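You operate a simulated robot arm through the tools that you are given. There is no shell and no other tool. Be economical: measure what you need, move in short steps, check, and stop when the job is done.

You run a simulated robot arm. Do the job below in one go: nothing can be reset, and whatever is moved stays where it is left.

## Task
Cap the grease tin and stow it in the cart drawer.
Fine: the tin stands upright inside; the drawer ends shut. Where these are worked on the way, their far stop is far enough and under half their travel is too little: cart drawer.
Where things are to end (x, y in the base frame): yellow grease tin on the cart within 60 mm of [620, -150].

Only the result counts: the job must be done as asked and must still hold three seconds after the hand-in. Knocking over, shifting, dropping, spilling or breaking anything else fails it. A push-on lid holds only when it is set on centred and level and pressed home; a screw cap is set on level and turned clockwise until tight.

## Robot
A 6-joint arm with a two-finger parallel gripper on a trunk, on a base that drives. Base frame: it is fixed to the floor where the robot stands at the start and does not move with it; the origin is under the middle of the robot, x ahead of it, y to its left, z up; the surface under the hand at the start is at about z = 980. Units: mm, rad, N and s.
Its first joint turns from -2.897 to 2.897 rad. Places, roughly: blue catch of the low flip shelf [-700, 1200, 1300]; brake lever of the cart [300, -500, 700]; brake lever of the trolley [-1000, 1000, 800]; cart drawer [600, -200, 900]; green catch of the centre flip shelf [-700, 1200, 1500]; guard rail of the trolley [-1000, 1500, 500]; handle of the blue-handled green-striped breaker [-900, 1600, 600]; handle of the red-handled green-striped breaker [-900, 1300, 600]; handle of white-handled green-striped breaker [500, -400, 1100]; handle of yellow-handled green-striped breaker [400, -400, 1100]; inside of the cart drawer [600, -200, 900]; orange stop on the trolley [-900, 1200, 600]; parts cart [600, -300, 600]; sign mast of the cart [600, 0, 1400]; steel trolley [-700, 1500, 400]; white catch of the folding leaf [900, -600, 800]. Payload 3.91 kg.
Tool frame: the origin (TCP) lies between the finger pads and is the grasp point; the fingertips stand 30 mm ahead of it; z points along the fingers, y is the line along which they close. The gripper opens to 110 mm. The fingers are 20 mm wide and 10 mm thick; the gripper's body (48 by 112 mm) begins 55 mm behind the TCP.
Orientation is told as [roll, pitch, yaw] about the base's x, y, z axes, in that order, counted from this pose: with the fingers straight down and closing along the base's y, the tool's x points along the base's -x, its y along +y and its z along -z.

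## Interface
- The arm moves only by the tool send_rows. Its argument "series" is a list of rows, each an object (a shift or turn left out is 0, a gripper value left out holds the last) with "fingers": the closure, from 0 (fully open) to 1 (shut); "translation": the shift along the base's x, y, z in mm, a list of three; "rotation": the turn, a rotation vector about the base's x, y, z in rad, a list of three. In form: [{"fingers": fingers, "translation": [tx, ty, tz], "rotation": [wx, wy, wz]}, ...]. A call has 1 to 8 rows; each row shifts and turns the commanded pose from where the row before left it. Rows are played at 5 a second. More than 50 mm and 0.15 rad between two rows, or a gripper value outside its range, and nothing of the call is played. A pose out of reach is approached as far as the arm can. The call stops where the force on the tool passes 40 N (or 10 N more than at its start, if that is more) or the arm is blocked; 0.2 s more then pass. Each finger travels about 108 mm/s and halts on what it meets, pressing with about 21 N; the grip force reading is that of the motor and also rises with nothing between the fingers. The clock runs only during rows and for 0.2 s after the last one: add rows that do not move to give the fingers time. The reply holds the time, the measured pose of the TCP, the force on the tool along the base axes, the opening and the grip force, in the units named above and with some noise, with the torque about the TCP (base axes, N m) and any sound that the robot's microphone picked up.
- Cameras (640 x 400 px; columns grow to the right, rows downward): "scene" is now at [633.1, -237.7, 1273.7]; the picture's right is [0.00, -0.74, 0.67], its down [-1.00, -0.05, -0.05] and it looks along [0.07, -0.67, -0.74] (base axes); focal length 214 px, centre (320, 200). "wrist" rides on the gripper at [72, 17, -103] in the tool frame; the picture's right is [-0.23, 0.97, 0.00], its down [-0.76, -0.18, -0.62] and it looks along [-0.61, -0.14, 0.78] (tool axes); focal length 222 px, centre (320, 200). There is no depth. A picture from a camera that has moved, and an enlarged one, comes with that camera's place and axes in the base frame and with its lens.
- camera(camera): a new picture of that camera. The clock stands still meanwhile.
- roll_base(legs): drives the robot by 1 to 6 legs, each [ahead, left, turn to the left] in mm, mm and rad, along the robot's own axes; the way and the turn of a leg run together, so that a leg with both is an arc; at most 1500 mm and 3.142 rad a leg. The arm and the cameras ride along, it lands a little off, and it stops where it bumps. It gives what a move gives.
- head_to(pan, tilt): turns the head with the scene camera to pan (to the left, within 1.396 rad either way) and tilt (down, from -0.506 to 1.204), counted from straight ahead of the robot. It gives what a move gives.
- zoom(camera, box): a new picture of the part [left, top, right, bottom] of that camera's present view, enlarged. The clock stands still meanwhile.
- job_done(): hands the job in; it is judged then, once.

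Go step by step. Nothing tells you exact positions but the pictures and the camera data: compare them with the known pose of the tool, close in by small moves and look again before you grip or let go. The budget is 120 turns and 98 pictures, counting those below and the enlarged ones. Unless the task says otherwise, let go and move clear before handing in, and close with one line.

The tools are called after "Call:" as name(argument=value, ...) on one line, values as JSON. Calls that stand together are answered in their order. send_rows: Moves the arm, as the interface text tells. Its arguments: {"type":"object","properties":{"series":{"type":"array"}},"required":["series"]} The other tools are called the same way: roll_base (legs) drives the base; head_to (pan, tilt) turns the head that bears the scene camera; camera (camera) takes a picture; zoom (camera, box) takes an enlarged picture of a part of a camera's view; job_done () hands the job in.

At the start:

```text
time: 0.0
tool_pos: [518.5, -180.2, 1210.6]
ee_rot: [0.0, 0.0, 0.0]
ft_force: [-0.5, 0.6, 0.2]
moment: [0.0, 0.0, -0.02]
width: 110.2
gripper_force: 0.1
robot x, y, heading: [0.5, -2.7, -0.001]
head pan, tilt: [-0.738, -0.072]
```

scene: 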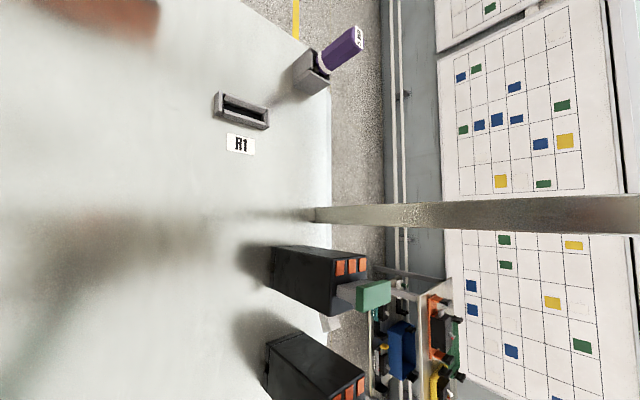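
wrist: 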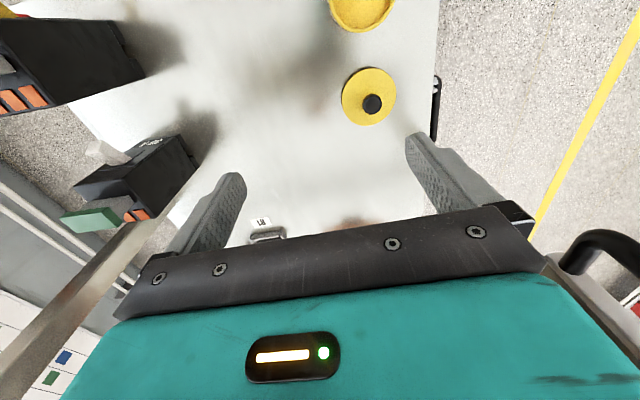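

The yellow lid with its black knob looks to lie near (543, -113), and the open tin near (442, -115). I'll look for the drawer by turning the head.

Call:
head_to(pan=0, tilt=0.6)

Call:
camera(camera="scene")

```text
time: 1.1
tool_pos: [517.1, -178.0, 1210.4]
ee_rot: [-0.001, 0.001, 0.0]
ft_force: [0.4, -0.4, -0.1]
moment: [0.02, 0.01, -0.04]
width: 109.8
gripper_force: 0.1
robot x, y, heading: [1.4, -0.8, -0.003]
head pan, tilt: [0.0, 0.6]
```

```text
95 pictures are left
camera scene: at [571.5, -178.6, 1250.3], right [0.0, -1.0, 0.0], down [-0.83, 0.0, 0.56], along [-0.56, 0.0, -0.83], focal length 214 px, centre (320, 200)
```

scene: 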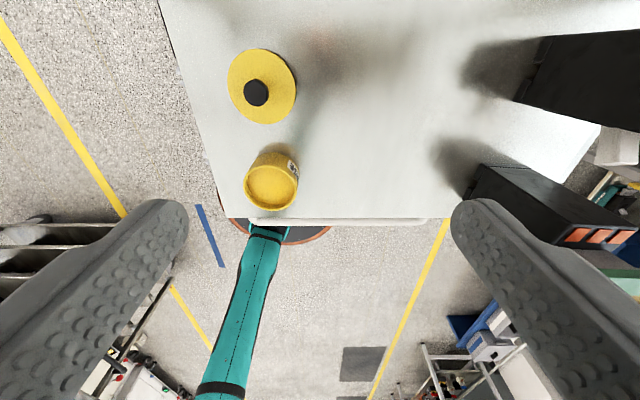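

The scene camera rides by the hand, and the cart's left edge runs at about y=-30. A black handle sits on that face near x=595, so the drawer may open toward +y. I'll look that way.

Call:
head_to(pan=0.6, tilt=-0.3)

Call:
camera(camera="scene")

Call:
zoom(camera="wrist", box=[320, 0, 640, 200])

```text
time: 2.3
tool_pos: [519.3, -179.3, 1210.0]
ee_rot: [-0.003, 0.0, 0.001]
ft_force: [-0.2, 0.0, -0.3]
moment: [0.02, -0.02, 0.0]
width: 110.1
gripper_force: 0.0
robot x, y, heading: [1.5, -0.1, 0.004]
head pan, tilt: [0.6, -0.3]
```

```text
94 pictures are left
camera scene: at [652.1, -134.1, 1273.7], right [0.0, -0.83, -0.56], down [-0.96, 0.17, -0.24], along [0.29, 0.54, -0.79], focal length 214 px, centre (320, 200)
```

scene: 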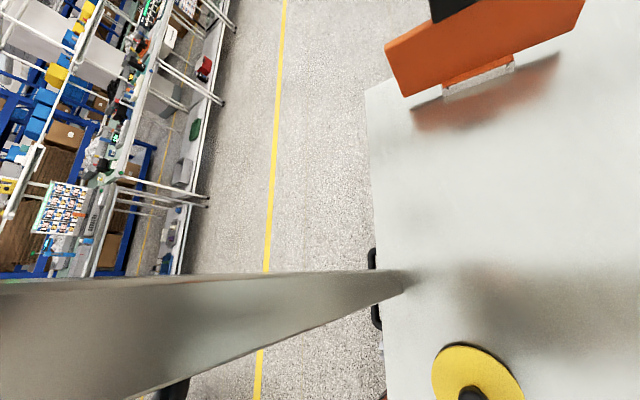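

```text
2.00 times, centred on (480, 100) of wrist
camera zoom: at [446.3, -162.2, 1312.3], right [0.23, 0.97, 0.0], down [0.76, -0.18, 0.62], along [0.61, -0.14, -0.78], focal length 444 px, centre (0, 400)
```

zoom: 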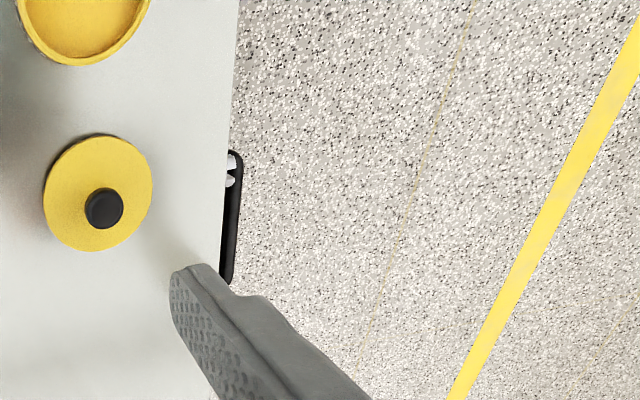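

The mast stands near (633, -55). The drawer handle is a black bar along x at about (612, 8, 905). Before pulling on the cart I'll check its brake lever and look closely at the tin and lid.

Call:
head_to(pan=-0.4, tilt=0.5)

Call:
camera(camera="scene")

```text
time: 3.6
tool_pos: [517.4, -180.0, 1211.0]
ee_rot: [-0.002, 0.0, 0.0]
ft_force: [0.2, -0.5, 0.3]
moment: [0.03, -0.01, -0.05]
width: 109.9
gripper_force: 0.1
robot x, y, heading: [-1.1, 1.4, 0.001]
head pan, tilt: [-0.4, 0.499]
```

```text
92 pictures are left
camera scene: at [580.6, -213.9, 1254.8], right [0.0, -0.92, 0.39], down [-0.88, 0.19, 0.44], along [-0.48, -0.34, -0.81], focal length 214 px, centre (320, 200)
```

scene: 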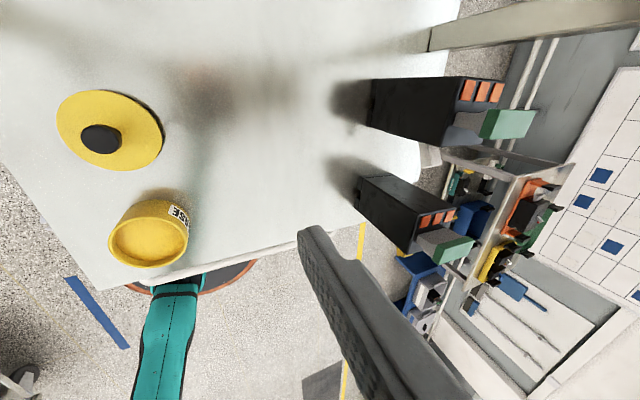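

The lever is hidden under the cart top; I'll look again later. First the lid and tin in close-up.

Call:
zoom(camera="scene", box=[40, 80, 240, 280])

```text
2.00 times, centred on (140, 180) of scene
camera zoom: at [580.6, -213.9, 1254.8], right [0.0, -0.92, 0.39], down [-0.88, 0.19, 0.44], along [-0.48, -0.34, -0.81], focal length 429 px, centre (680, 240)
```

zoom: 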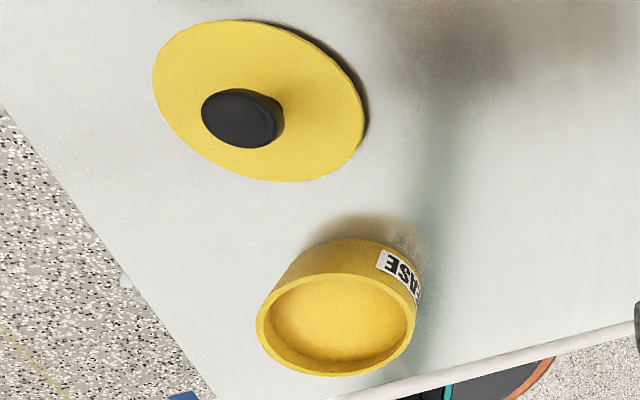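

It's a plain-rimmed tin with a push-on lid and knob. I'll move over the lid and look again with both cameras.

Call:
send_rows(series=[{"translation": [13, 33, -30], "fingers": 0}, {"translation": [12, 33, -30]}, {"translation": [0, 0, -30]}, {}])

Call:
camera(camera="wrist")

Call:
camera(camera="scene")

```text
time: 4.6
tool_pos: [543.0, -113.7, 1120.7]
ee_rot: [-0.002, -0.001, 0.001]
ft_force: [-0.3, 0.2, -0.1]
moment: [0.0, 0.0, -0.01]
width: 110.2
gripper_force: 0.0
robot x, y, heading: [-0.9, 1.3, -0.003]
head pan, tilt: [-0.4, 0.499]
```

```text
90 pictures are left
camera wrist: at [470.9, -95.6, 1222.5], right [0.23, 0.97, 0.0], down [0.76, -0.18, 0.62], along [0.61, -0.14, -0.78], focal length 222 px, centre (320, 200)
```

wrist: 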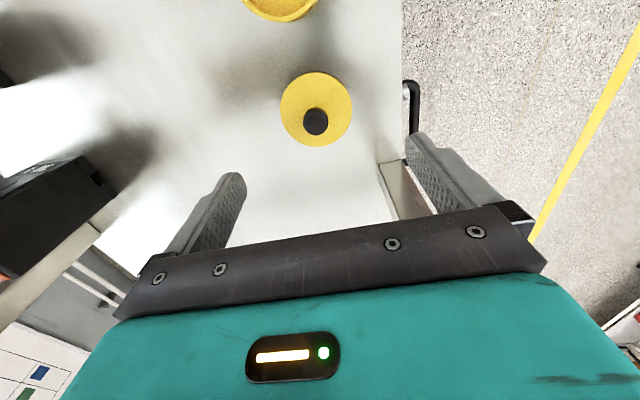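

```text
89 pictures are left
camera scene: at [605.1, -147.3, 1165.1], right [0.0, -0.92, 0.39], down [-0.88, 0.19, 0.44], along [-0.48, -0.34, -0.81], focal length 214 px, centre (320, 200)
```

scene: 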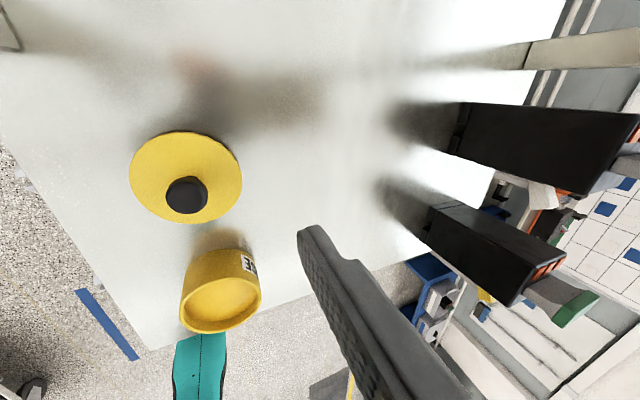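

Triangulating from both cameras, the knob top is at about (539, -115, 1011) and the tin rim centre near (435, -116, 1020). I'll descend on the knob.

Call:
send_rows(series=[{"translation": [-4, -1, -40]}, {"translation": [0, 0, -35]}, {"translation": [0, 0, -10]}, {}])

Call:
camera(camera="scene")

Call:
camera(camera="wrist")

```text
time: 5.6
tool_pos: [537.7, -113.4, 1035.5]
ee_rot: [-0.003, 0.0, 0.001]
ft_force: [0.2, 0.3, 1.0]
moment: [-0.01, 0.02, 0.02]
width: 109.9
gripper_force: 0.1
robot x, y, heading: [-2.5, -0.9, -0.002]
head pan, tilt: [-0.4, 0.499]
```

```text
88 pictures are left
camera scene: at [600.5, -149.0, 1080.0], right [0.0, -0.92, 0.39], down [-0.88, 0.19, 0.44], along [-0.48, -0.34, -0.81], focal length 214 px, centre (320, 200)
```

scene: 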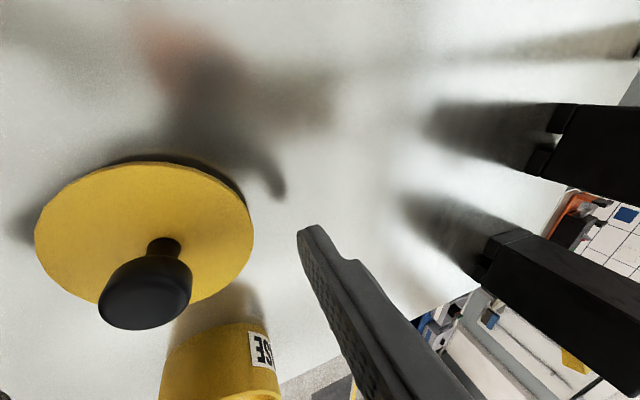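

```text
87 pictures are left
camera wrist: at [466.3, -97.3, 1137.4], right [0.23, 0.97, 0.0], down [0.76, -0.18, 0.62], along [0.61, -0.14, -0.78], focal length 222 px, centre (320, 200)
```

wrist: 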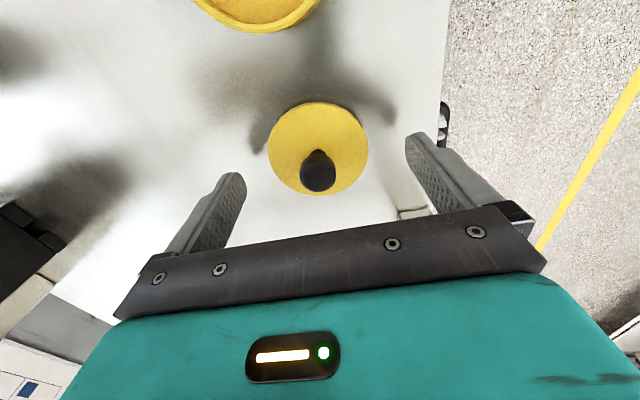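

The knob is mushroom-shaped, with its top at (540.5, -115, 1017). I'll go down to z≈1021 and close gently around it.

Call:
send_rows(series=[{"translation": [2, 0, -14]}, {"fingers": 1}, {}, {}, {}, {}])

Call:
camera(camera="scene")

```text
time: 7.0
tool_pos: [539.2, -115.5, 1021.7]
ee_rot: [-0.002, -0.001, 0.001]
ft_force: [-0.4, -0.4, -1.3]
moment: [0.03, 0.0, 0.03]
width: 22.3
gripper_force: 21.5
robot x, y, heading: [-1.0, -0.7, -0.001]
head pan, tilt: [-0.4, 0.499]
```

```text
86 pictures are left
camera scene: at [602.6, -149.0, 1066.7], right [0.0, -0.92, 0.39], down [-0.88, 0.19, 0.44], along [-0.48, -0.34, -0.81], focal length 214 px, centre (320, 200)
```

scene: 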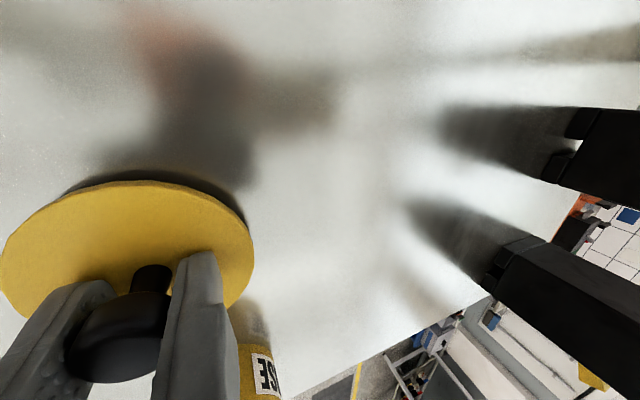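

Gripped the knob (22 mm). I'll lift and move back over the tin.

Call:
send_rows(series=[{"translation": [0, 0, 40]}, {"translation": [0, 0, 40]}, {"translation": [-35, 0, 10]}, {"translation": [-35, 0, 0]}, {"translation": [-35, 0, 0]}, {}])

Call:
camera(camera="scene")

Call:
camera(camera="wrist")

```text
time: 8.4
tool_pos: [436.0, -115.9, 1111.9]
ee_rot: [-0.001, 0.0, 0.0]
ft_force: [-0.4, -0.5, 0.0]
moment: [0.03, -0.02, -0.03]
width: 22.2
gripper_force: 20.3
robot x, y, heading: [-0.3, -0.2, 0.004]
head pan, tilt: [-0.4, 0.499]
```

```text
85 pictures are left
camera scene: at [498.3, -150.6, 1156.2], right [0.0, -0.92, 0.39], down [-0.88, 0.19, 0.44], along [-0.48, -0.34, -0.81], focal length 214 px, centre (320, 200)
```

scene: 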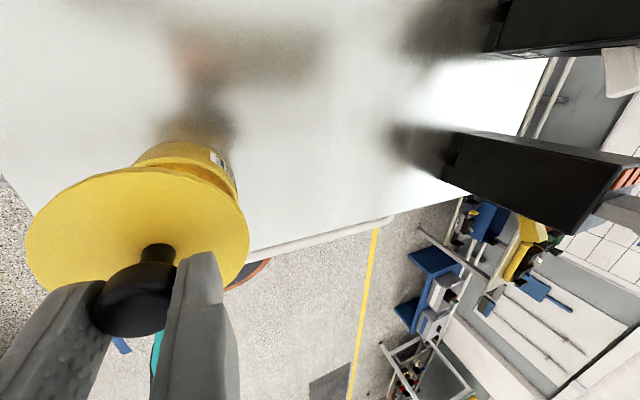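

```text
84 pictures are left
camera wrist: at [364.1, -98.9, 1213.6], right [0.23, 0.97, 0.0], down [0.76, -0.18, 0.62], along [0.61, -0.14, -0.78], focal length 222 px, centre (320, 200)
```

wrist: 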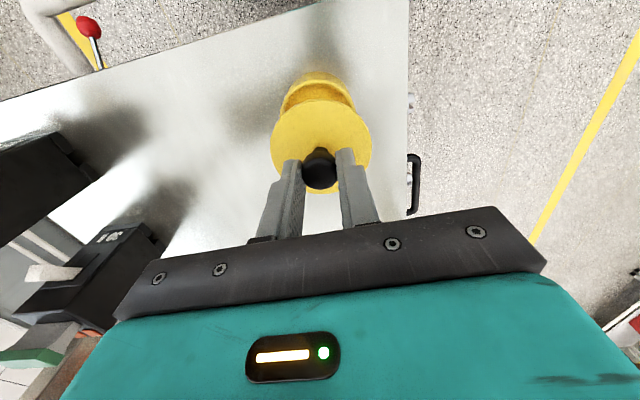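

I'll zoom to compare lid and tin alignment, and to see the brake lever.

Call:
zoom(camera="wrist", box=[240, 50, 400, 150])

Call:
zoom(camera="wrist", box=[0, 0, 160, 100])

Call:
zoom(camera="scene", box=[20, 130, 260, 290])

```text
4.00 times, centred on (320, 100) of wrist
camera zoom: at [364.1, -98.9, 1213.6], right [0.23, 0.97, 0.0], down [0.76, -0.18, 0.62], along [0.61, -0.14, -0.78], focal length 888 px, centre (320, 600)
```

zoom: 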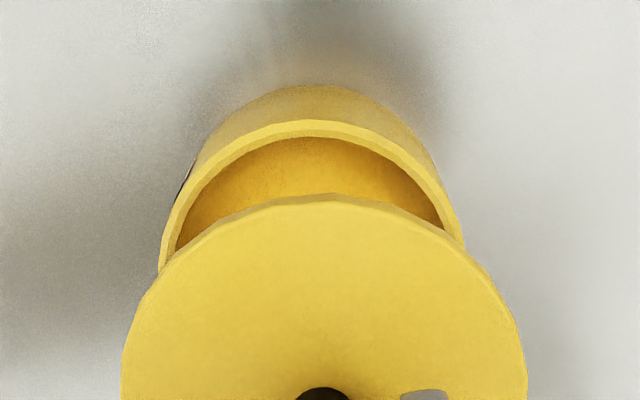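

```text
4.00 times, centred on (80, 50) of wrist
camera zoom: at [364.1, -98.9, 1213.6], right [0.23, 0.97, 0.0], down [0.76, -0.18, 0.62], along [0.61, -0.14, -0.78], focal length 888 px, centre (1280, 800)
```

zoom: 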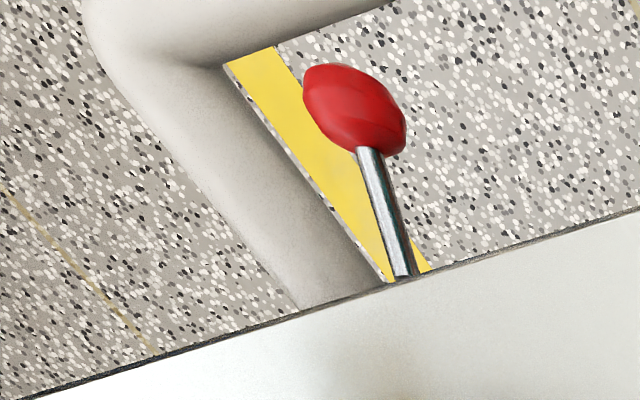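

```text
2.50 times, centred on (140, 210) of scene
camera zoom: at [498.3, -150.6, 1156.2], right [0.0, -0.92, 0.39], down [-0.88, 0.19, 0.44], along [-0.48, -0.34, -0.81], focal length 536 px, centre (770, 175)
```

zoom: 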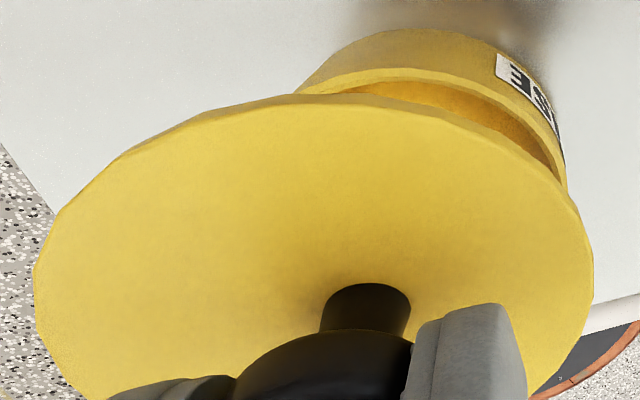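

The brake lever (red ball) is seen at the cart's near-right; I'll judge it later. I'll lower the lid to about 10 mm above the rim and re-check the alignment.

Call:
send_rows(series=[{"translation": [0, 0, -20]}, {"translation": [0, 0, -18]}, {}])

Call:
zoom(camera="wrist", box=[240, 70, 400, 170])

Call:
zoom(camera="scene", box=[20, 130, 260, 290])

```text
time: 9.2
tool_pos: [436.5, -114.3, 1074.7]
ee_rot: [-0.002, -0.002, 0.0]
ft_force: [-0.5, 1.3, 18.5]
moment: [0.01, -0.3, -0.01]
width: 22.1
gripper_force: 20.5
robot x, y, heading: [2.3, -1.4, 0.001]
head pan, tilt: [-0.4, 0.499]
```

```text
4.00 times, centred on (320, 120) of wrist
camera zoom: at [363.9, -97.5, 1176.2], right [0.23, 0.97, 0.0], down [0.76, -0.18, 0.62], along [0.61, -0.14, -0.78], focal length 888 px, centre (320, 520)
```

zoom: 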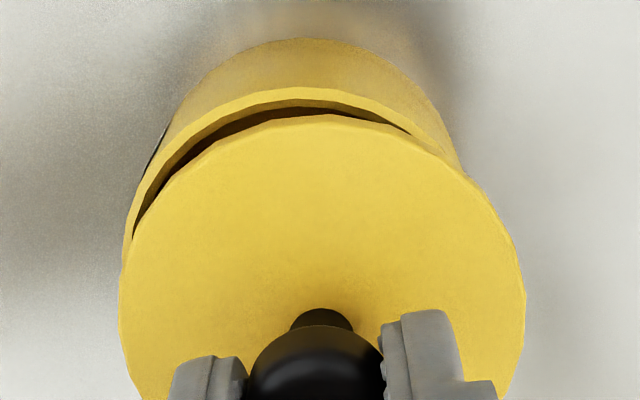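

```text
2.50 times, centred on (140, 210) of scene
camera zoom: at [498.2, -149.2, 1119.0], right [0.0, -0.92, 0.39], down [-0.88, 0.19, 0.44], along [-0.48, -0.34, -0.81], focal length 536 px, centre (770, 175)
```

zoom: 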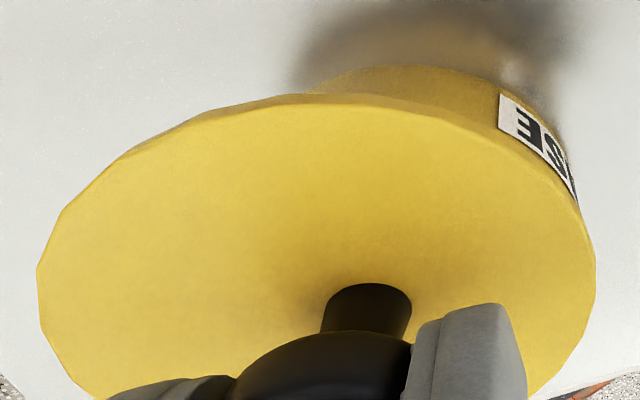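

The lid touched the rim at TCP z≈1075, pressing on its +x side. The picture shows the lid about 3 mm too far +x, so I'll raise, shift and try again gently.

Call:
send_rows(series=[{"translation": [0, 0, 8]}, {"translation": [-3.3, -1, 0]}, {"translation": [0, 0, -4]}, {"translation": [0, 0, -4]}, {}])

Call:
zoom(camera="wrist", box=[240, 70, 400, 170])

```text
time: 10.4
tool_pos: [431.9, -115.4, 1073.3]
ee_rot: [-0.002, -0.002, -0.001]
ft_force: [0.3, -0.4, 19.6]
moment: [-0.02, -0.42, 0.0]
width: 22.1
gripper_force: 21.1
robot x, y, heading: [0.4, -0.2, -0.005]
head pan, tilt: [-0.4, 0.499]
```

```text
4.00 times, centred on (320, 120) of wrist
camera zoom: at [360.8, -98.3, 1175.9], right [0.23, 0.97, 0.0], down [0.76, -0.18, 0.62], along [0.61, -0.14, -0.78], focal length 888 px, centre (320, 520)
```

zoom: 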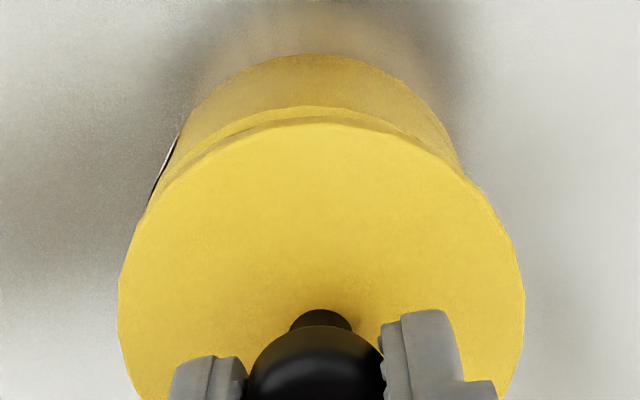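

The lid nearly covers the rim now. I'll check from the +x side with the scene camera.

Call:
head_to(pan=0, tilt=0.9)

Call:
camera(camera="scene")

```text
time: 11.2
tool_pos: [432.3, -115.2, 1074.5]
ee_rot: [-0.002, 0.0, 0.0]
ft_force: [-2.4, -0.5, 19.1]
moment: [0.01, -0.22, 0.02]
width: 22.0
gripper_force: 20.8
robot x, y, heading: [-6.1, 1.4, 0.001]
head pan, tilt: [0.0, 0.901]
```

```text
77 pictures are left
camera scene: at [461.2, -114.7, 1126.3], right [0.0, -1.0, 0.0], down [-0.62, 0.0, 0.78], along [-0.78, 0.0, -0.62], focal length 214 px, centre (320, 200)
```

scene: 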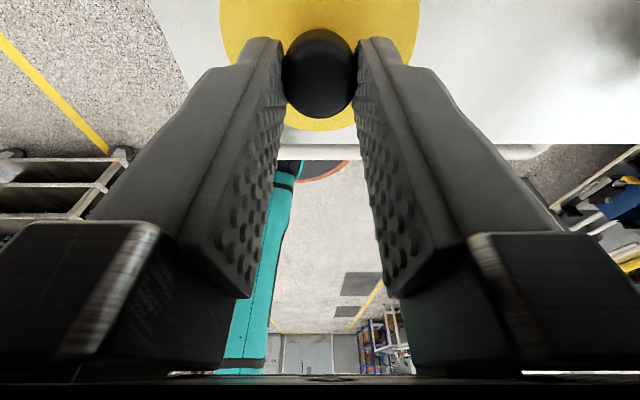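

Call:
head_to(pan=0, tilt=0.5)

Call:
camera(camera="scene")

```text
time: 12.1
tool_pos: [433.1, -115.7, 1074.1]
ee_rot: [-0.002, 0.001, 0.0]
ft_force: [-3.5, -0.8, 11.7]
moment: [-0.02, -0.11, 0.0]
width: 22.2
gripper_force: 21.5
robot x, y, heading: [0.4, -1.7, 0.002]
head pan, tilt: [0.0, 0.499]
```

```text
76 pictures are left
camera scene: at [495.1, -114.7, 1110.7], right [0.0, -1.0, 0.0], down [-0.88, 0.0, 0.48], along [-0.48, 0.0, -0.88], focal length 214 px, centre (320, 200)
```

scene: 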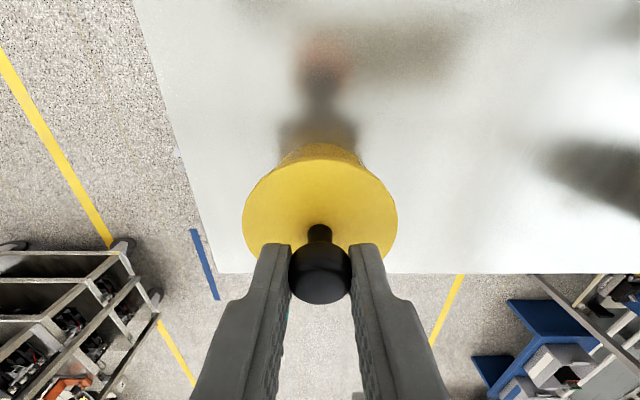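

Call:
zoom(camera="scene", box=[240, 130, 400, 230])

```text
4.00 times, centred on (320, 180) of scene
camera zoom: at [495.1, -114.7, 1110.7], right [0.0, -1.0, 0.0], down [-0.88, 0.0, 0.48], along [-0.48, 0.0, -0.88], focal length 858 px, centre (320, 280)
```

zoom: 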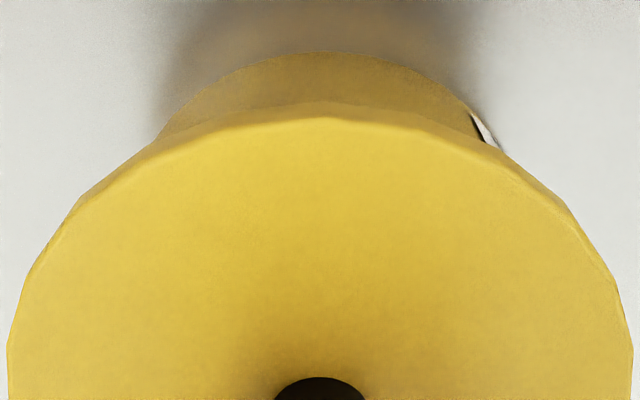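

The lid is aligned in y and perhaps a millimetre too far +x. I'll lift, shift -1 mm, and press down.

Call:
send_rows(series=[{"translation": [0, 0, 6]}, {"translation": [-1, 0, 0]}, {}, {"translation": [0, 0, -4]}, {"translation": [0, 0, -4]}, {"translation": [0, 0, -3]}, {"translation": [0, 0, -3]}])

Call:
zoom(camera="wrist", box=[240, 70, 400, 170])

```text
time: 13.7
tool_pos: [431.0, -116.0, 1066.5]
ee_rot: [-0.001, -0.002, 0.001]
ft_force: [-2.6, -6.4, 28.3]
moment: [-0.19, 0.07, 0.01]
width: 22.4
gripper_force: 21.1
robot x, y, heading: [-3.4, -1.1, 0.001]
head pan, tilt: [0.0, 0.499]
```

```text
4.00 times, centred on (320, 120) of wrist
camera zoom: at [358.6, -98.4, 1168.0], right [0.23, 0.97, 0.0], down [0.76, -0.18, 0.62], along [0.61, -0.14, -0.78], focal length 888 px, centre (320, 520)
```

zoom: 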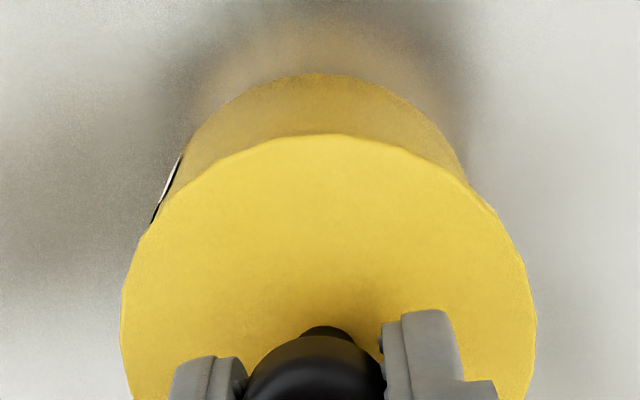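

The lid is entering (z 1066.5). I'll relieve the sideways load by a hair and keep pressing.

Call:
send_rows(series=[{"translation": [0, -0.7, -1]}, {"translation": [0, 0, -2]}, {"translation": [0, 0, -2]}, {"translation": [0, 0, -2]}, {"translation": [0, 0, -2]}])

```text
time: 14.8
tool_pos: [431.0, -115.7, 1059.6]
ee_rot: [-0.001, -0.004, 0.001]
ft_force: [-4.5, 3.2, 11.4]
moment: [0.22, -0.03, 0.06]
width: 22.2
gripper_force: 20.8
robot x, y, heading: [-0.3, -2.1, -0.006]
head pan, tilt: [0.0, 0.499]
stopped in row 5: the force on the tool passed its limit at 44 N (the readings are from after the stop); the commanded pose is now the measured one
```

Call:
send_rows(series=[{"translation": [0, 0, -2]}, {"translation": [0, 0, -2]}, {"translation": [0, 0, -2]}, {"translation": [0, 0, -2]}, {"translation": [0, 0, -2]}])

Call:
zoom(camera="wrist", box=[240, 70, 400, 170])

Call:
zoom(camera="scene", box=[240, 130, 400, 230])

```text
time: 15.3
tool_pos: [430.9, -116.5, 1060.1]
ee_rot: [-0.004, -0.008, 0.002]
ft_force: [-4.6, 1.5, 12.1]
moment: [0.2, 0.13, 0.03]
width: 22.0
gripper_force: 20.9
robot x, y, heading: [0.4, 2.6, -0.003]
head pan, tilt: [0.0, 0.499]
stopped in row 2: the force on the tool passed its limit at 46 N (the readings are from after the stop); the commanded pose is now the measured one
```

```text
4.00 times, centred on (320, 120) of wrist
camera zoom: at [358.7, -98.9, 1160.9], right [0.23, 0.97, 0.0], down [0.76, -0.17, 0.63], along [0.61, -0.14, -0.78], focal length 888 px, centre (320, 520)
```

zoom: 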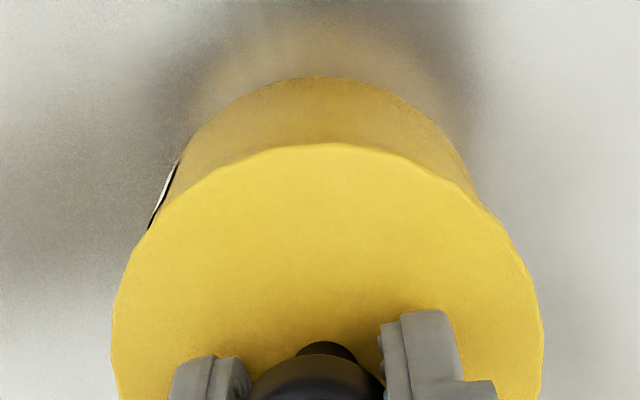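

```text
4.00 times, centred on (320, 180) of scene
camera zoom: at [493.4, -115.2, 1097.3], right [0.0, -1.0, 0.0], down [-0.88, 0.0, 0.47], along [-0.47, 0.0, -0.88], focal length 858 px, centre (320, 280)
```

zoom: 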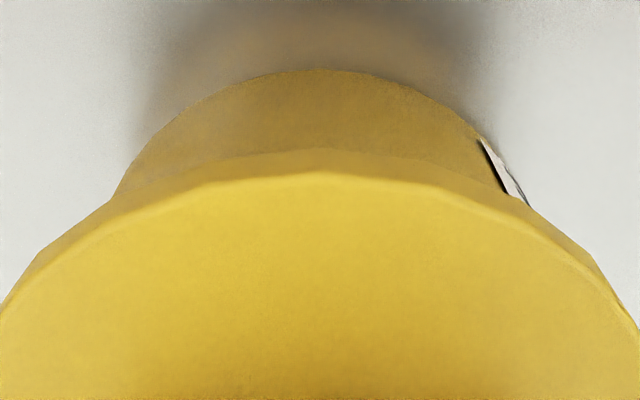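

The knob has slid in the fingers, so the lid may be part-way. I'll let go, rise and look at the seat.

Call:
send_rows(series=[{"fingers": 0.6}, {}, {"translation": [0, 0, 40]}, {"translation": [-40, 0, 20]}, {"translation": [-40, 0, 0]}, {}])

Call:
camera(camera="wrist")

Call:
camera(camera="scene")

```text
time: 16.7
tool_pos: [351.6, -117.1, 1120.6]
ee_rot: [-0.001, -0.005, 0.001]
ft_force: [0.3, 0.2, -0.3]
moment: [-0.02, -0.03, 0.01]
width: 44.2
gripper_force: 0.0
robot x, y, heading: [4.3, 1.2, -0.003]
head pan, tilt: [0.0, 0.499]
```

```text
71 pictures are left
camera wrist: at [278.8, -99.6, 1221.2], right [0.23, 0.97, 0.0], down [0.76, -0.18, 0.63], along [0.61, -0.14, -0.78], focal length 222 px, centre (320, 200)
```

wrist: 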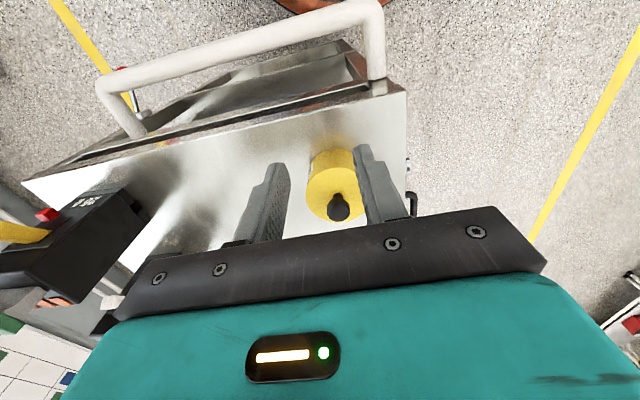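

```text
70 pictures are left
camera scene: at [413.5, -116.0, 1157.5], right [0.0, -1.0, 0.0], down [-0.88, 0.0, 0.47], along [-0.47, 0.0, -0.88], focal length 214 px, centre (320, 200)
```

scene: 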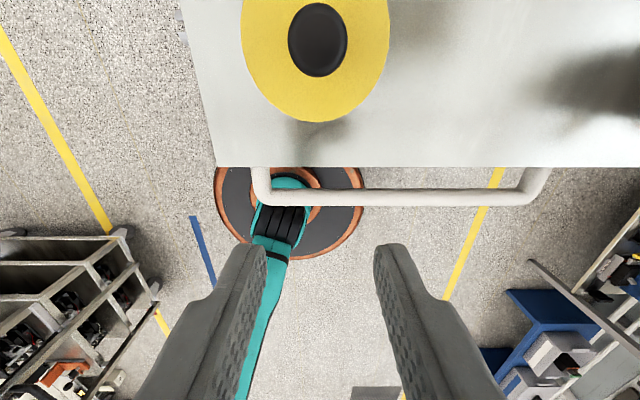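

Call:
zoom(camera="wrist", box=[280, 130, 400, 230])

```text
4.00 times, centred on (340, 180) of wrist
camera zoom: at [278.8, -99.6, 1221.2], right [0.23, 0.97, 0.0], down [0.76, -0.18, 0.63], along [0.61, -0.14, -0.78], focal length 888 px, centre (240, 280)
```

zoom: 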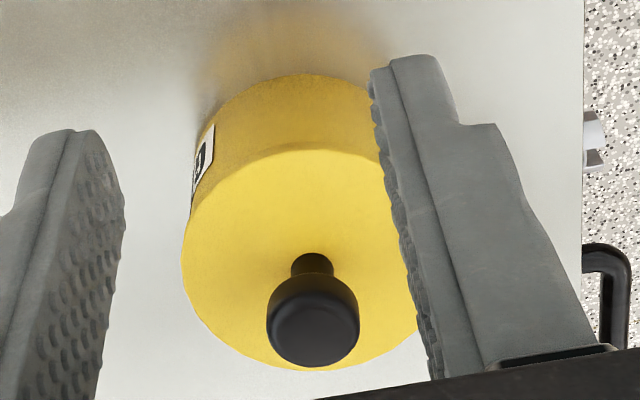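

The lid sits on evenly, but I can't tell that it's fully home. I'll close the fingers and press straight down on the knob top (≈(430, -115, 1056)).

Call:
send_rows(series=[{"translation": [40, 0.5, 0], "fingers": 1}, {"translation": [39, 0.5, 0]}, {"translation": [0, 0, -15]}, {"translation": [0, 0, -12]}, {"translation": [0, 0, -5]}, {"translation": [0, 0, -3]}, {"translation": [0, 0, -2]}, {"translation": [0, 0, -2]}])

```text
time: 18.3
tool_pos: [429.9, -116.4, 1085.5]
ee_rot: [-0.005, -0.011, 0.002]
ft_force: [-2.5, 0.5, 8.1]
moment: [0.0, 0.08, 0.01]
width: 0.0
gripper_force: 21.4
robot x, y, heading: [2.6, 2.1, -0.006]
head pan, tilt: [0.0, 0.499]
heard: snap
stopped in row 7: the force on the tool passed its limit at 47 N (the readings are from after the stop); the commanded pose is now the measured one
```

A snap was heard, so the lid is likely home. I'll press once more to confirm it's solid, then look.

Call:
send_rows(series=[{"translation": [0, 0, -2]}, {"translation": [0, 0, -2]}, {"translation": [0, 0, -2]}])

Call:
send_rows(series=[{"translation": [0, 0, 20]}, {"translation": [-40, 0, 20], "fingers": 0}, {"translation": [-40, 0, 0]}, {}])

Call:
zoom(camera="wrist", box=[280, 130, 400, 230])

```text
time: 18.8
tool_pos: [430.4, -115.7, 1086.2]
ee_rot: [-0.009, -0.017, 0.002]
ft_force: [-2.1, -1.2, 7.0]
moment: [-0.06, 0.02, -0.02]
width: 0.3
gripper_force: 21.0
robot x, y, heading: [2.7, -1.4, -0.002]
head pan, tilt: [0.0, 0.499]
stopped in row 2: the force on the tool passed its limit at 46 N (the readings are from after the stop); the commanded pose is now the measured one
```

```text
time: 19.8
tool_pos: [350.7, -115.7, 1125.7]
ee_rot: [-0.005, -0.017, -0.001]
ft_force: [-0.6, -0.7, 0.0]
moment: [0.01, 0.01, 0.02]
width: 109.9
gripper_force: 0.1
robot x, y, heading: [-2.2, -3.6, 0.001]
head pan, tilt: [0.0, 0.499]
```

```text
4.00 times, centred on (340, 180) of wrist
camera zoom: at [277.9, -97.8, 1226.2], right [0.23, 0.97, 0.0], down [0.75, -0.17, 0.64], along [0.62, -0.15, -0.77], focal length 888 px, centre (240, 280)
```

zoom: 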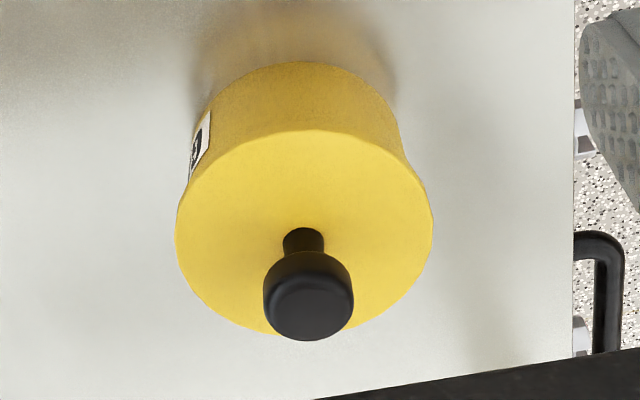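

The lid is home and level. Next is the drawer, so I'll move the hand to the left of the cart (keeping clear of the mast) and look at the handle.

Call:
send_rows(series=[{"translation": [0, 40, 20], "rotation": [0, 0.017, 0], "fingers": 0.5}, {"translation": [0, 48, 0]}, {"translation": [10, 48, 0]}, {"translation": [25, 40, 0]}, {"translation": [40, 30, 0]}, {"translation": [48, 10, 0]}, {"translation": [48, 0, 0]}, {}])

Call:
head_to(pan=-0.3, tilt=0.2)

Call:
camera(camera="scene")

Call:
camera(camera="wrist")

```text
time: 21.6
tool_pos: [521.4, 100.0, 1145.8]
ee_rot: [-0.006, -0.001, 0.001]
ft_force: [0.4, -0.2, -0.4]
moment: [0.02, -0.02, 0.01]
width: 54.8
gripper_force: 0.1
robot x, y, heading: [0.2, -0.3, -0.004]
head pan, tilt: [0.0, 0.499]
```

```text
time: 22.4
tool_pos: [521.2, 101.2, 1146.2]
ee_rot: [-0.006, -0.001, 0.001]
ft_force: [0.6, 0.2, -0.5]
moment: [0.04, 0.0, -0.03]
width: 55.0
gripper_force: 0.0
robot x, y, heading: [0.1, 0.3, -0.002]
head pan, tilt: [-0.3, 0.201]
```

```text
67 pictures are left
camera scene: at [611.6, 75.1, 1185.3], right [0.0, -0.95, 0.3], down [-0.98, 0.06, 0.19], along [-0.2, -0.29, -0.93], focal length 214 px, centre (320, 200)
```

scene: 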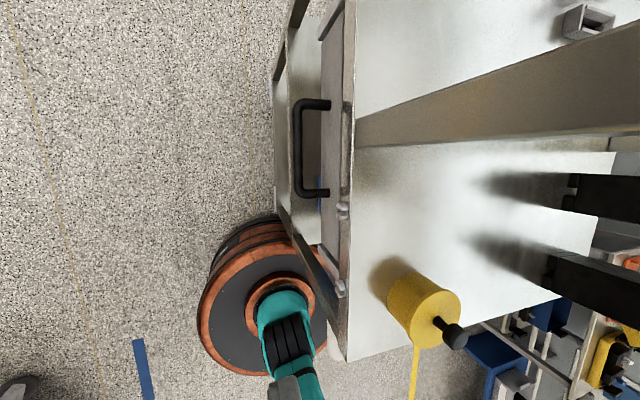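

```text
66 pictures are left
camera wrist: at [449.8, 119.1, 1247.9], right [0.23, 0.97, -0.01], down [0.76, -0.17, 0.62], along [0.61, -0.15, -0.78], focal length 222 px, centre (320, 200)
```

wrist: 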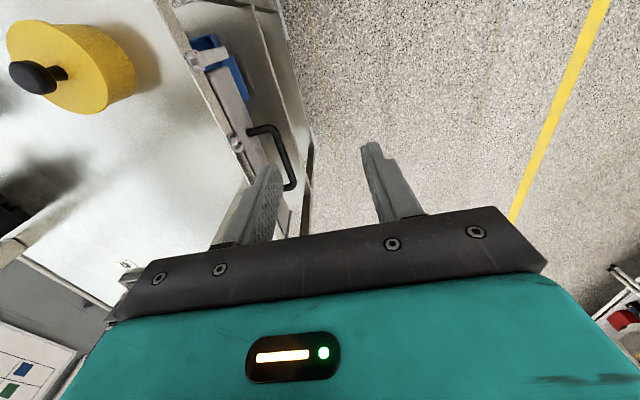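

Call:
zoom(camera="scene", box=[240, 60, 400, 360])

Call:
zoom(camera="wrist", box=[160, 0, 340, 230])

```text
1.33 times, centred on (320, 210) of scene
camera zoom: at [611.6, 75.1, 1185.3], right [0.0, -0.95, 0.3], down [-0.98, 0.06, 0.19], along [-0.2, -0.29, -0.93], focal length 286 px, centre (320, 187)
```

zoom: 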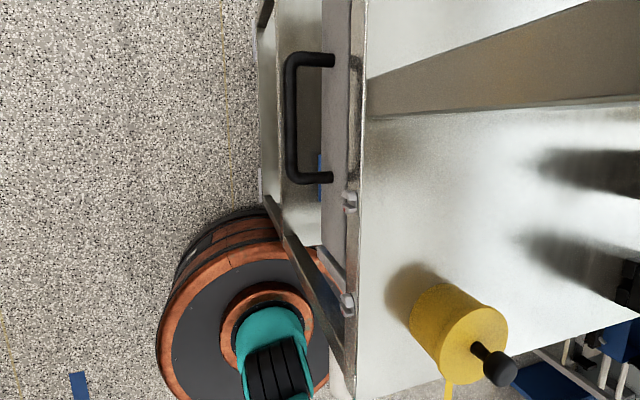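

```text
1.74 times, centred on (250, 115) of wrist
camera zoom: at [449.8, 119.1, 1247.9], right [0.23, 0.97, -0.01], down [0.76, -0.17, 0.62], along [0.61, -0.15, -0.78], focal length 386 px, centre (442, 348)
```

zoom: 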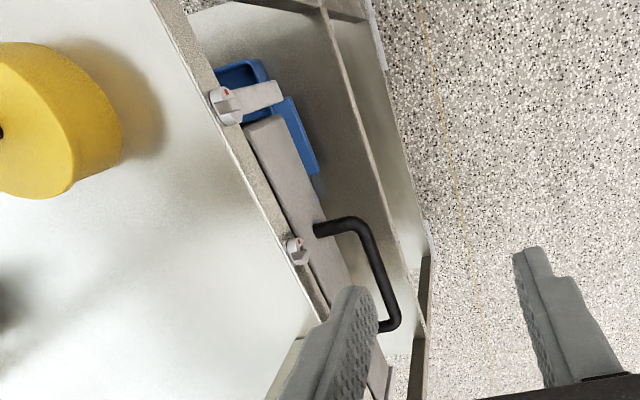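

There are white tabs with red marks at the cart's edge beside the drawer front, possibly turn-catches. I'll tilt the hand to look at the drawer face more squarely.

Call:
send_rows(series=[{"translation": [0, 20, -10], "rotation": [-0.15, 0, 0]}, {"translation": [0, 20, -20], "rotation": [-0.15, 0, 0]}, {"translation": [0, 20, -20], "rotation": [-0.15, 0, 0]}, {"translation": [0, 20, -20], "rotation": [-0.15, 0, 0]}, {"translation": [0, 20, -20], "rotation": [-0.15, 0, 0]}, {"translation": [0, 20, -20], "rotation": [-0.15, 0, 0]}, {}])

Call:
camera(camera="wrist")

Call:
camera(camera="scene")

```text
time: 24.0
tool_pos: [522.7, 220.5, 1036.6]
ee_rot: [-0.905, 0.0, 0.0]
ft_force: [0.8, 0.2, 0.1]
moment: [0.01, -0.01, -0.01]
width: 54.8
gripper_force: 0.0
robot x, y, heading: [0.4, 0.3, -0.001]
head pan, tilt: [-0.3, 0.201]
```

```text
63 pictures are left
camera wrist: at [449.8, 312.9, 1084.9], right [0.23, 0.6, -0.77], down [0.76, 0.38, 0.52], along [0.61, -0.7, -0.37], focal length 222 px, centre (320, 200)
```

wrist: 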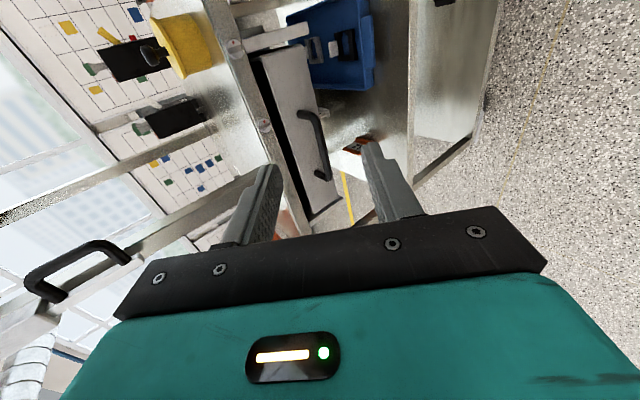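

```text
62 pictures are left
camera scene: at [611.8, 237.0, 1081.1], right [0.0, -0.36, 0.93], down [-0.98, 0.19, 0.07], along [-0.2, -0.92, -0.35], focal length 214 px, centre (320, 200)
```

scene: 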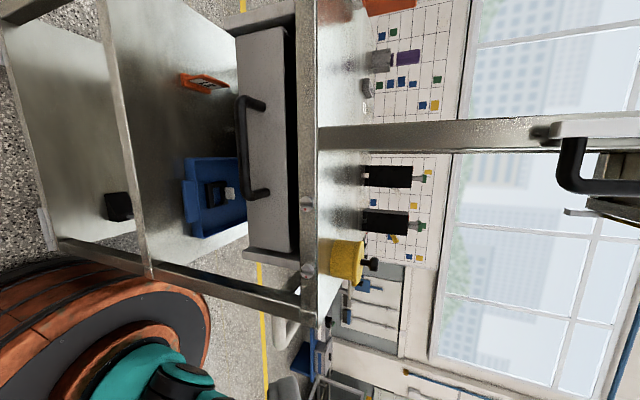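

Call:
zoom(camera="scene", box=[200, 0, 360, 160])

Call:
zoom(camera="scene", box=[220, 160, 380, 320])

```text
2.50 times, centred on (280, 80) of scene
camera zoom: at [611.8, 237.0, 1081.1], right [0.0, -0.36, 0.93], down [-0.98, 0.19, 0.07], along [-0.2, -0.92, -0.35], focal length 536 px, centre (420, 500)
```

zoom: 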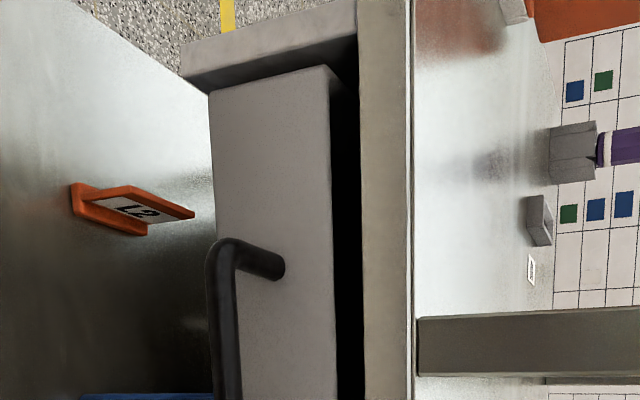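

```text
2.50 times, centred on (300, 240) of scene
camera zoom: at [611.8, 237.0, 1081.1], right [0.0, -0.36, 0.93], down [-0.98, 0.19, 0.07], along [-0.2, -0.92, -0.35], focal length 536 px, centre (370, 100)
```

zoom: 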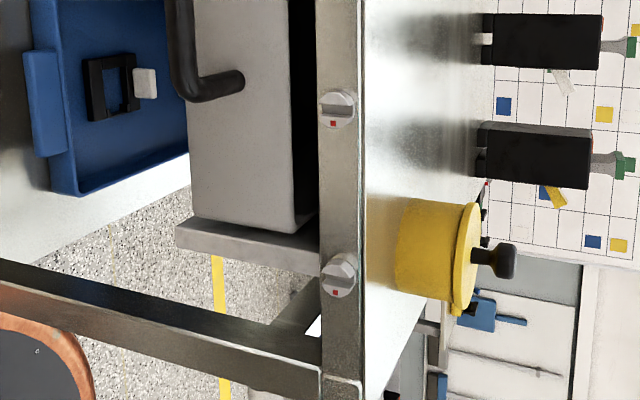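

The dials on the rail look unrelated to the drawer. The drawer front spans x≈471–763, z≈842–940. I'll zoom in to fix the handle bar exactly.

Call:
zoom(camera="wrist", box=[240, 80, 400, 220])

Call:
zoom(camera="scene", box=[220, 80, 320, 220])

```text
2.86 times, centred on (320, 150) of wrist
camera zoom: at [449.8, 312.9, 1084.9], right [0.23, 0.6, -0.77], down [0.76, 0.38, 0.52], along [0.61, -0.7, -0.37], focal length 635 px, centre (320, 343)
```

zoom: 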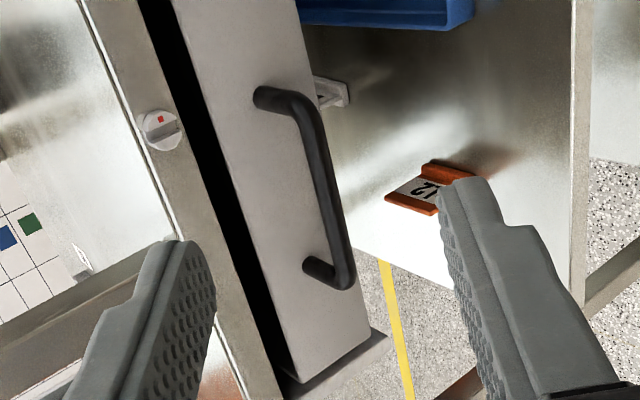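

```text
2.86 times, centred on (270, 150) of scene
camera zoom: at [611.8, 237.0, 1081.1], right [0.0, -0.36, 0.93], down [-0.98, 0.19, 0.07], along [-0.2, -0.92, -0.35], focal length 613 px, centre (463, 343)
```

zoom: 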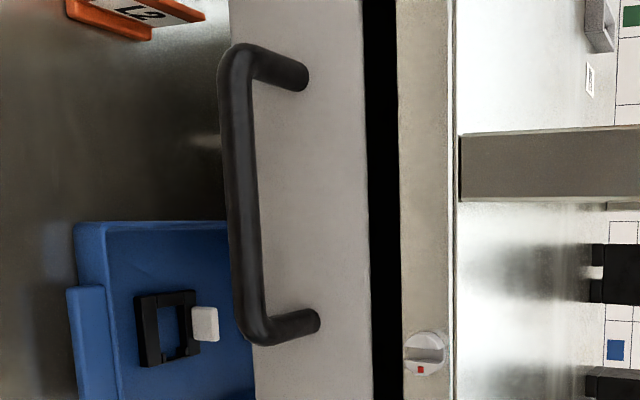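

The bar handle runs x 563–676 at y≈12, z≈895. I'll turn the hand to point horizontally at it, stand off at y≈110, and check.

Call:
send_rows(series=[{"translation": [20, -10, -28], "rotation": [-0.15, 0, 0]}, {"translation": [20, -15, -28], "rotation": [-0.15, 0, 0]}, {"translation": [20, -20, -28], "rotation": [-0.15, 0, 0]}, {"translation": [20, -25, -28], "rotation": [-0.15, 0, 0]}, {"translation": [17, -30, -29]}, {"translation": [0, -10, 0]}, {}])

Call:
camera(camera="wrist")

Call:
camera(camera="scene")

```text
time: 25.6
tool_pos: [618.1, 109.7, 893.6]
ee_rot: [-1.505, 0.0, 0.001]
ft_force: [0.2, 0.0, -0.2]
moment: [0.02, 0.0, 0.02]
width: 54.7
gripper_force: 0.1
robot x, y, heading: [-0.1, -1.2, -0.006]
head pan, tilt: [-0.3, 0.201]
```

```text
57 pictures are left
camera wrist: at [545.5, 214.6, 881.7], right [0.23, 0.06, -0.97], down [0.76, 0.61, 0.22], along [0.61, -0.79, 0.09], focal length 222 px, centre (320, 200)
```

wrist: 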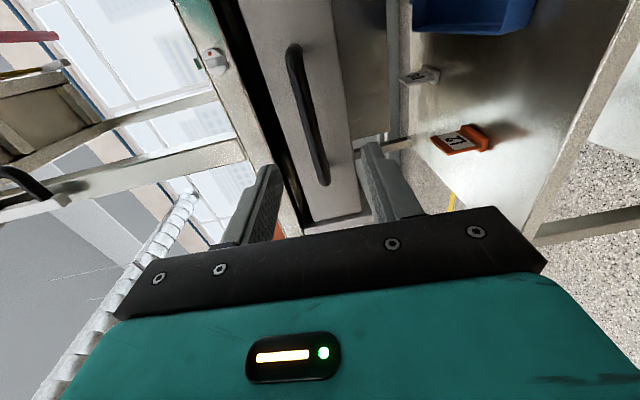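

```text
56 pictures are left
camera scene: at [707.4, 150.0, 921.5], right [0.0, 0.23, 0.97], down [-0.98, 0.19, -0.05], along [-0.2, -0.95, 0.23], focal length 214 px, centre (320, 200)
```

scene: 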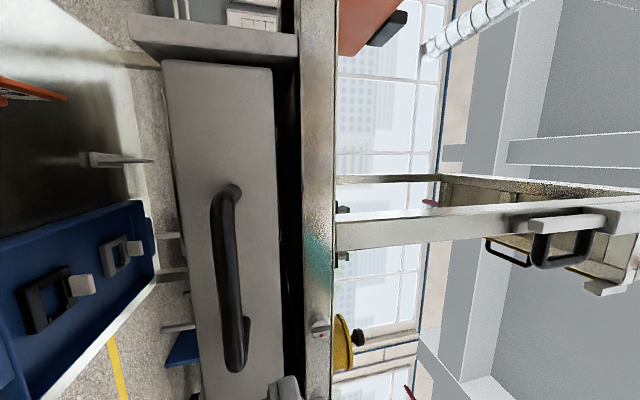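

Aligned with the bar at z≈894. I'll advance to y≈22 and close.

Call:
send_rows(series=[{"translation": [0, -40, 0]}, {"translation": [0, -35, 1]}, {"translation": [0, -12, 0]}, {"fingers": 1}, {}, {}])

Call:
camera(camera="wrist")

```text
time: 27.0
tool_pos: [618.7, 21.7, 893.5]
ee_rot: [-1.505, -0.003, 0.0]
ft_force: [8.0, -1.1, 25.8]
moment: [-0.21, -0.02, 0.43]
width: 13.6
gripper_force: 44.9
robot x, y, heading: [-0.0, 2.7, 0.003]
head pan, tilt: [-0.3, 0.201]
```

```text
55 pictures are left
camera wrist: at [546.2, 126.4, 883.7], right [0.23, 0.06, -0.97], down [0.76, 0.61, 0.22], along [0.61, -0.79, 0.09], focal length 222 px, centre (320, 200)
```

wrist: 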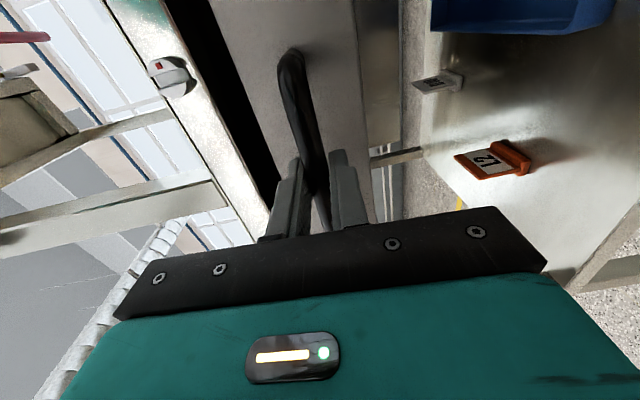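

Gripped the bar (13.6 mm). I'll relieve the vertical load, then pull a little.

Call:
send_rows(series=[{"translation": [0, 0, 1.5]}, {"translation": [0, 0, 0]}, {"translation": [0, 10, 0]}, {"translation": [0, 15, 0]}, {"translation": [0, 15, 0]}])

```text
time: 28.2
tool_pos: [619.6, 63.0, 896.0]
ee_rot: [-1.503, 0.001, -0.001]
ft_force: [-11.1, -1.8, -7.1]
moment: [0.03, -0.08, -0.49]
width: 13.6
gripper_force: 45.1
robot x, y, heading: [0.7, -1.4, 0.001]
head pan, tilt: [-0.3, 0.201]
```

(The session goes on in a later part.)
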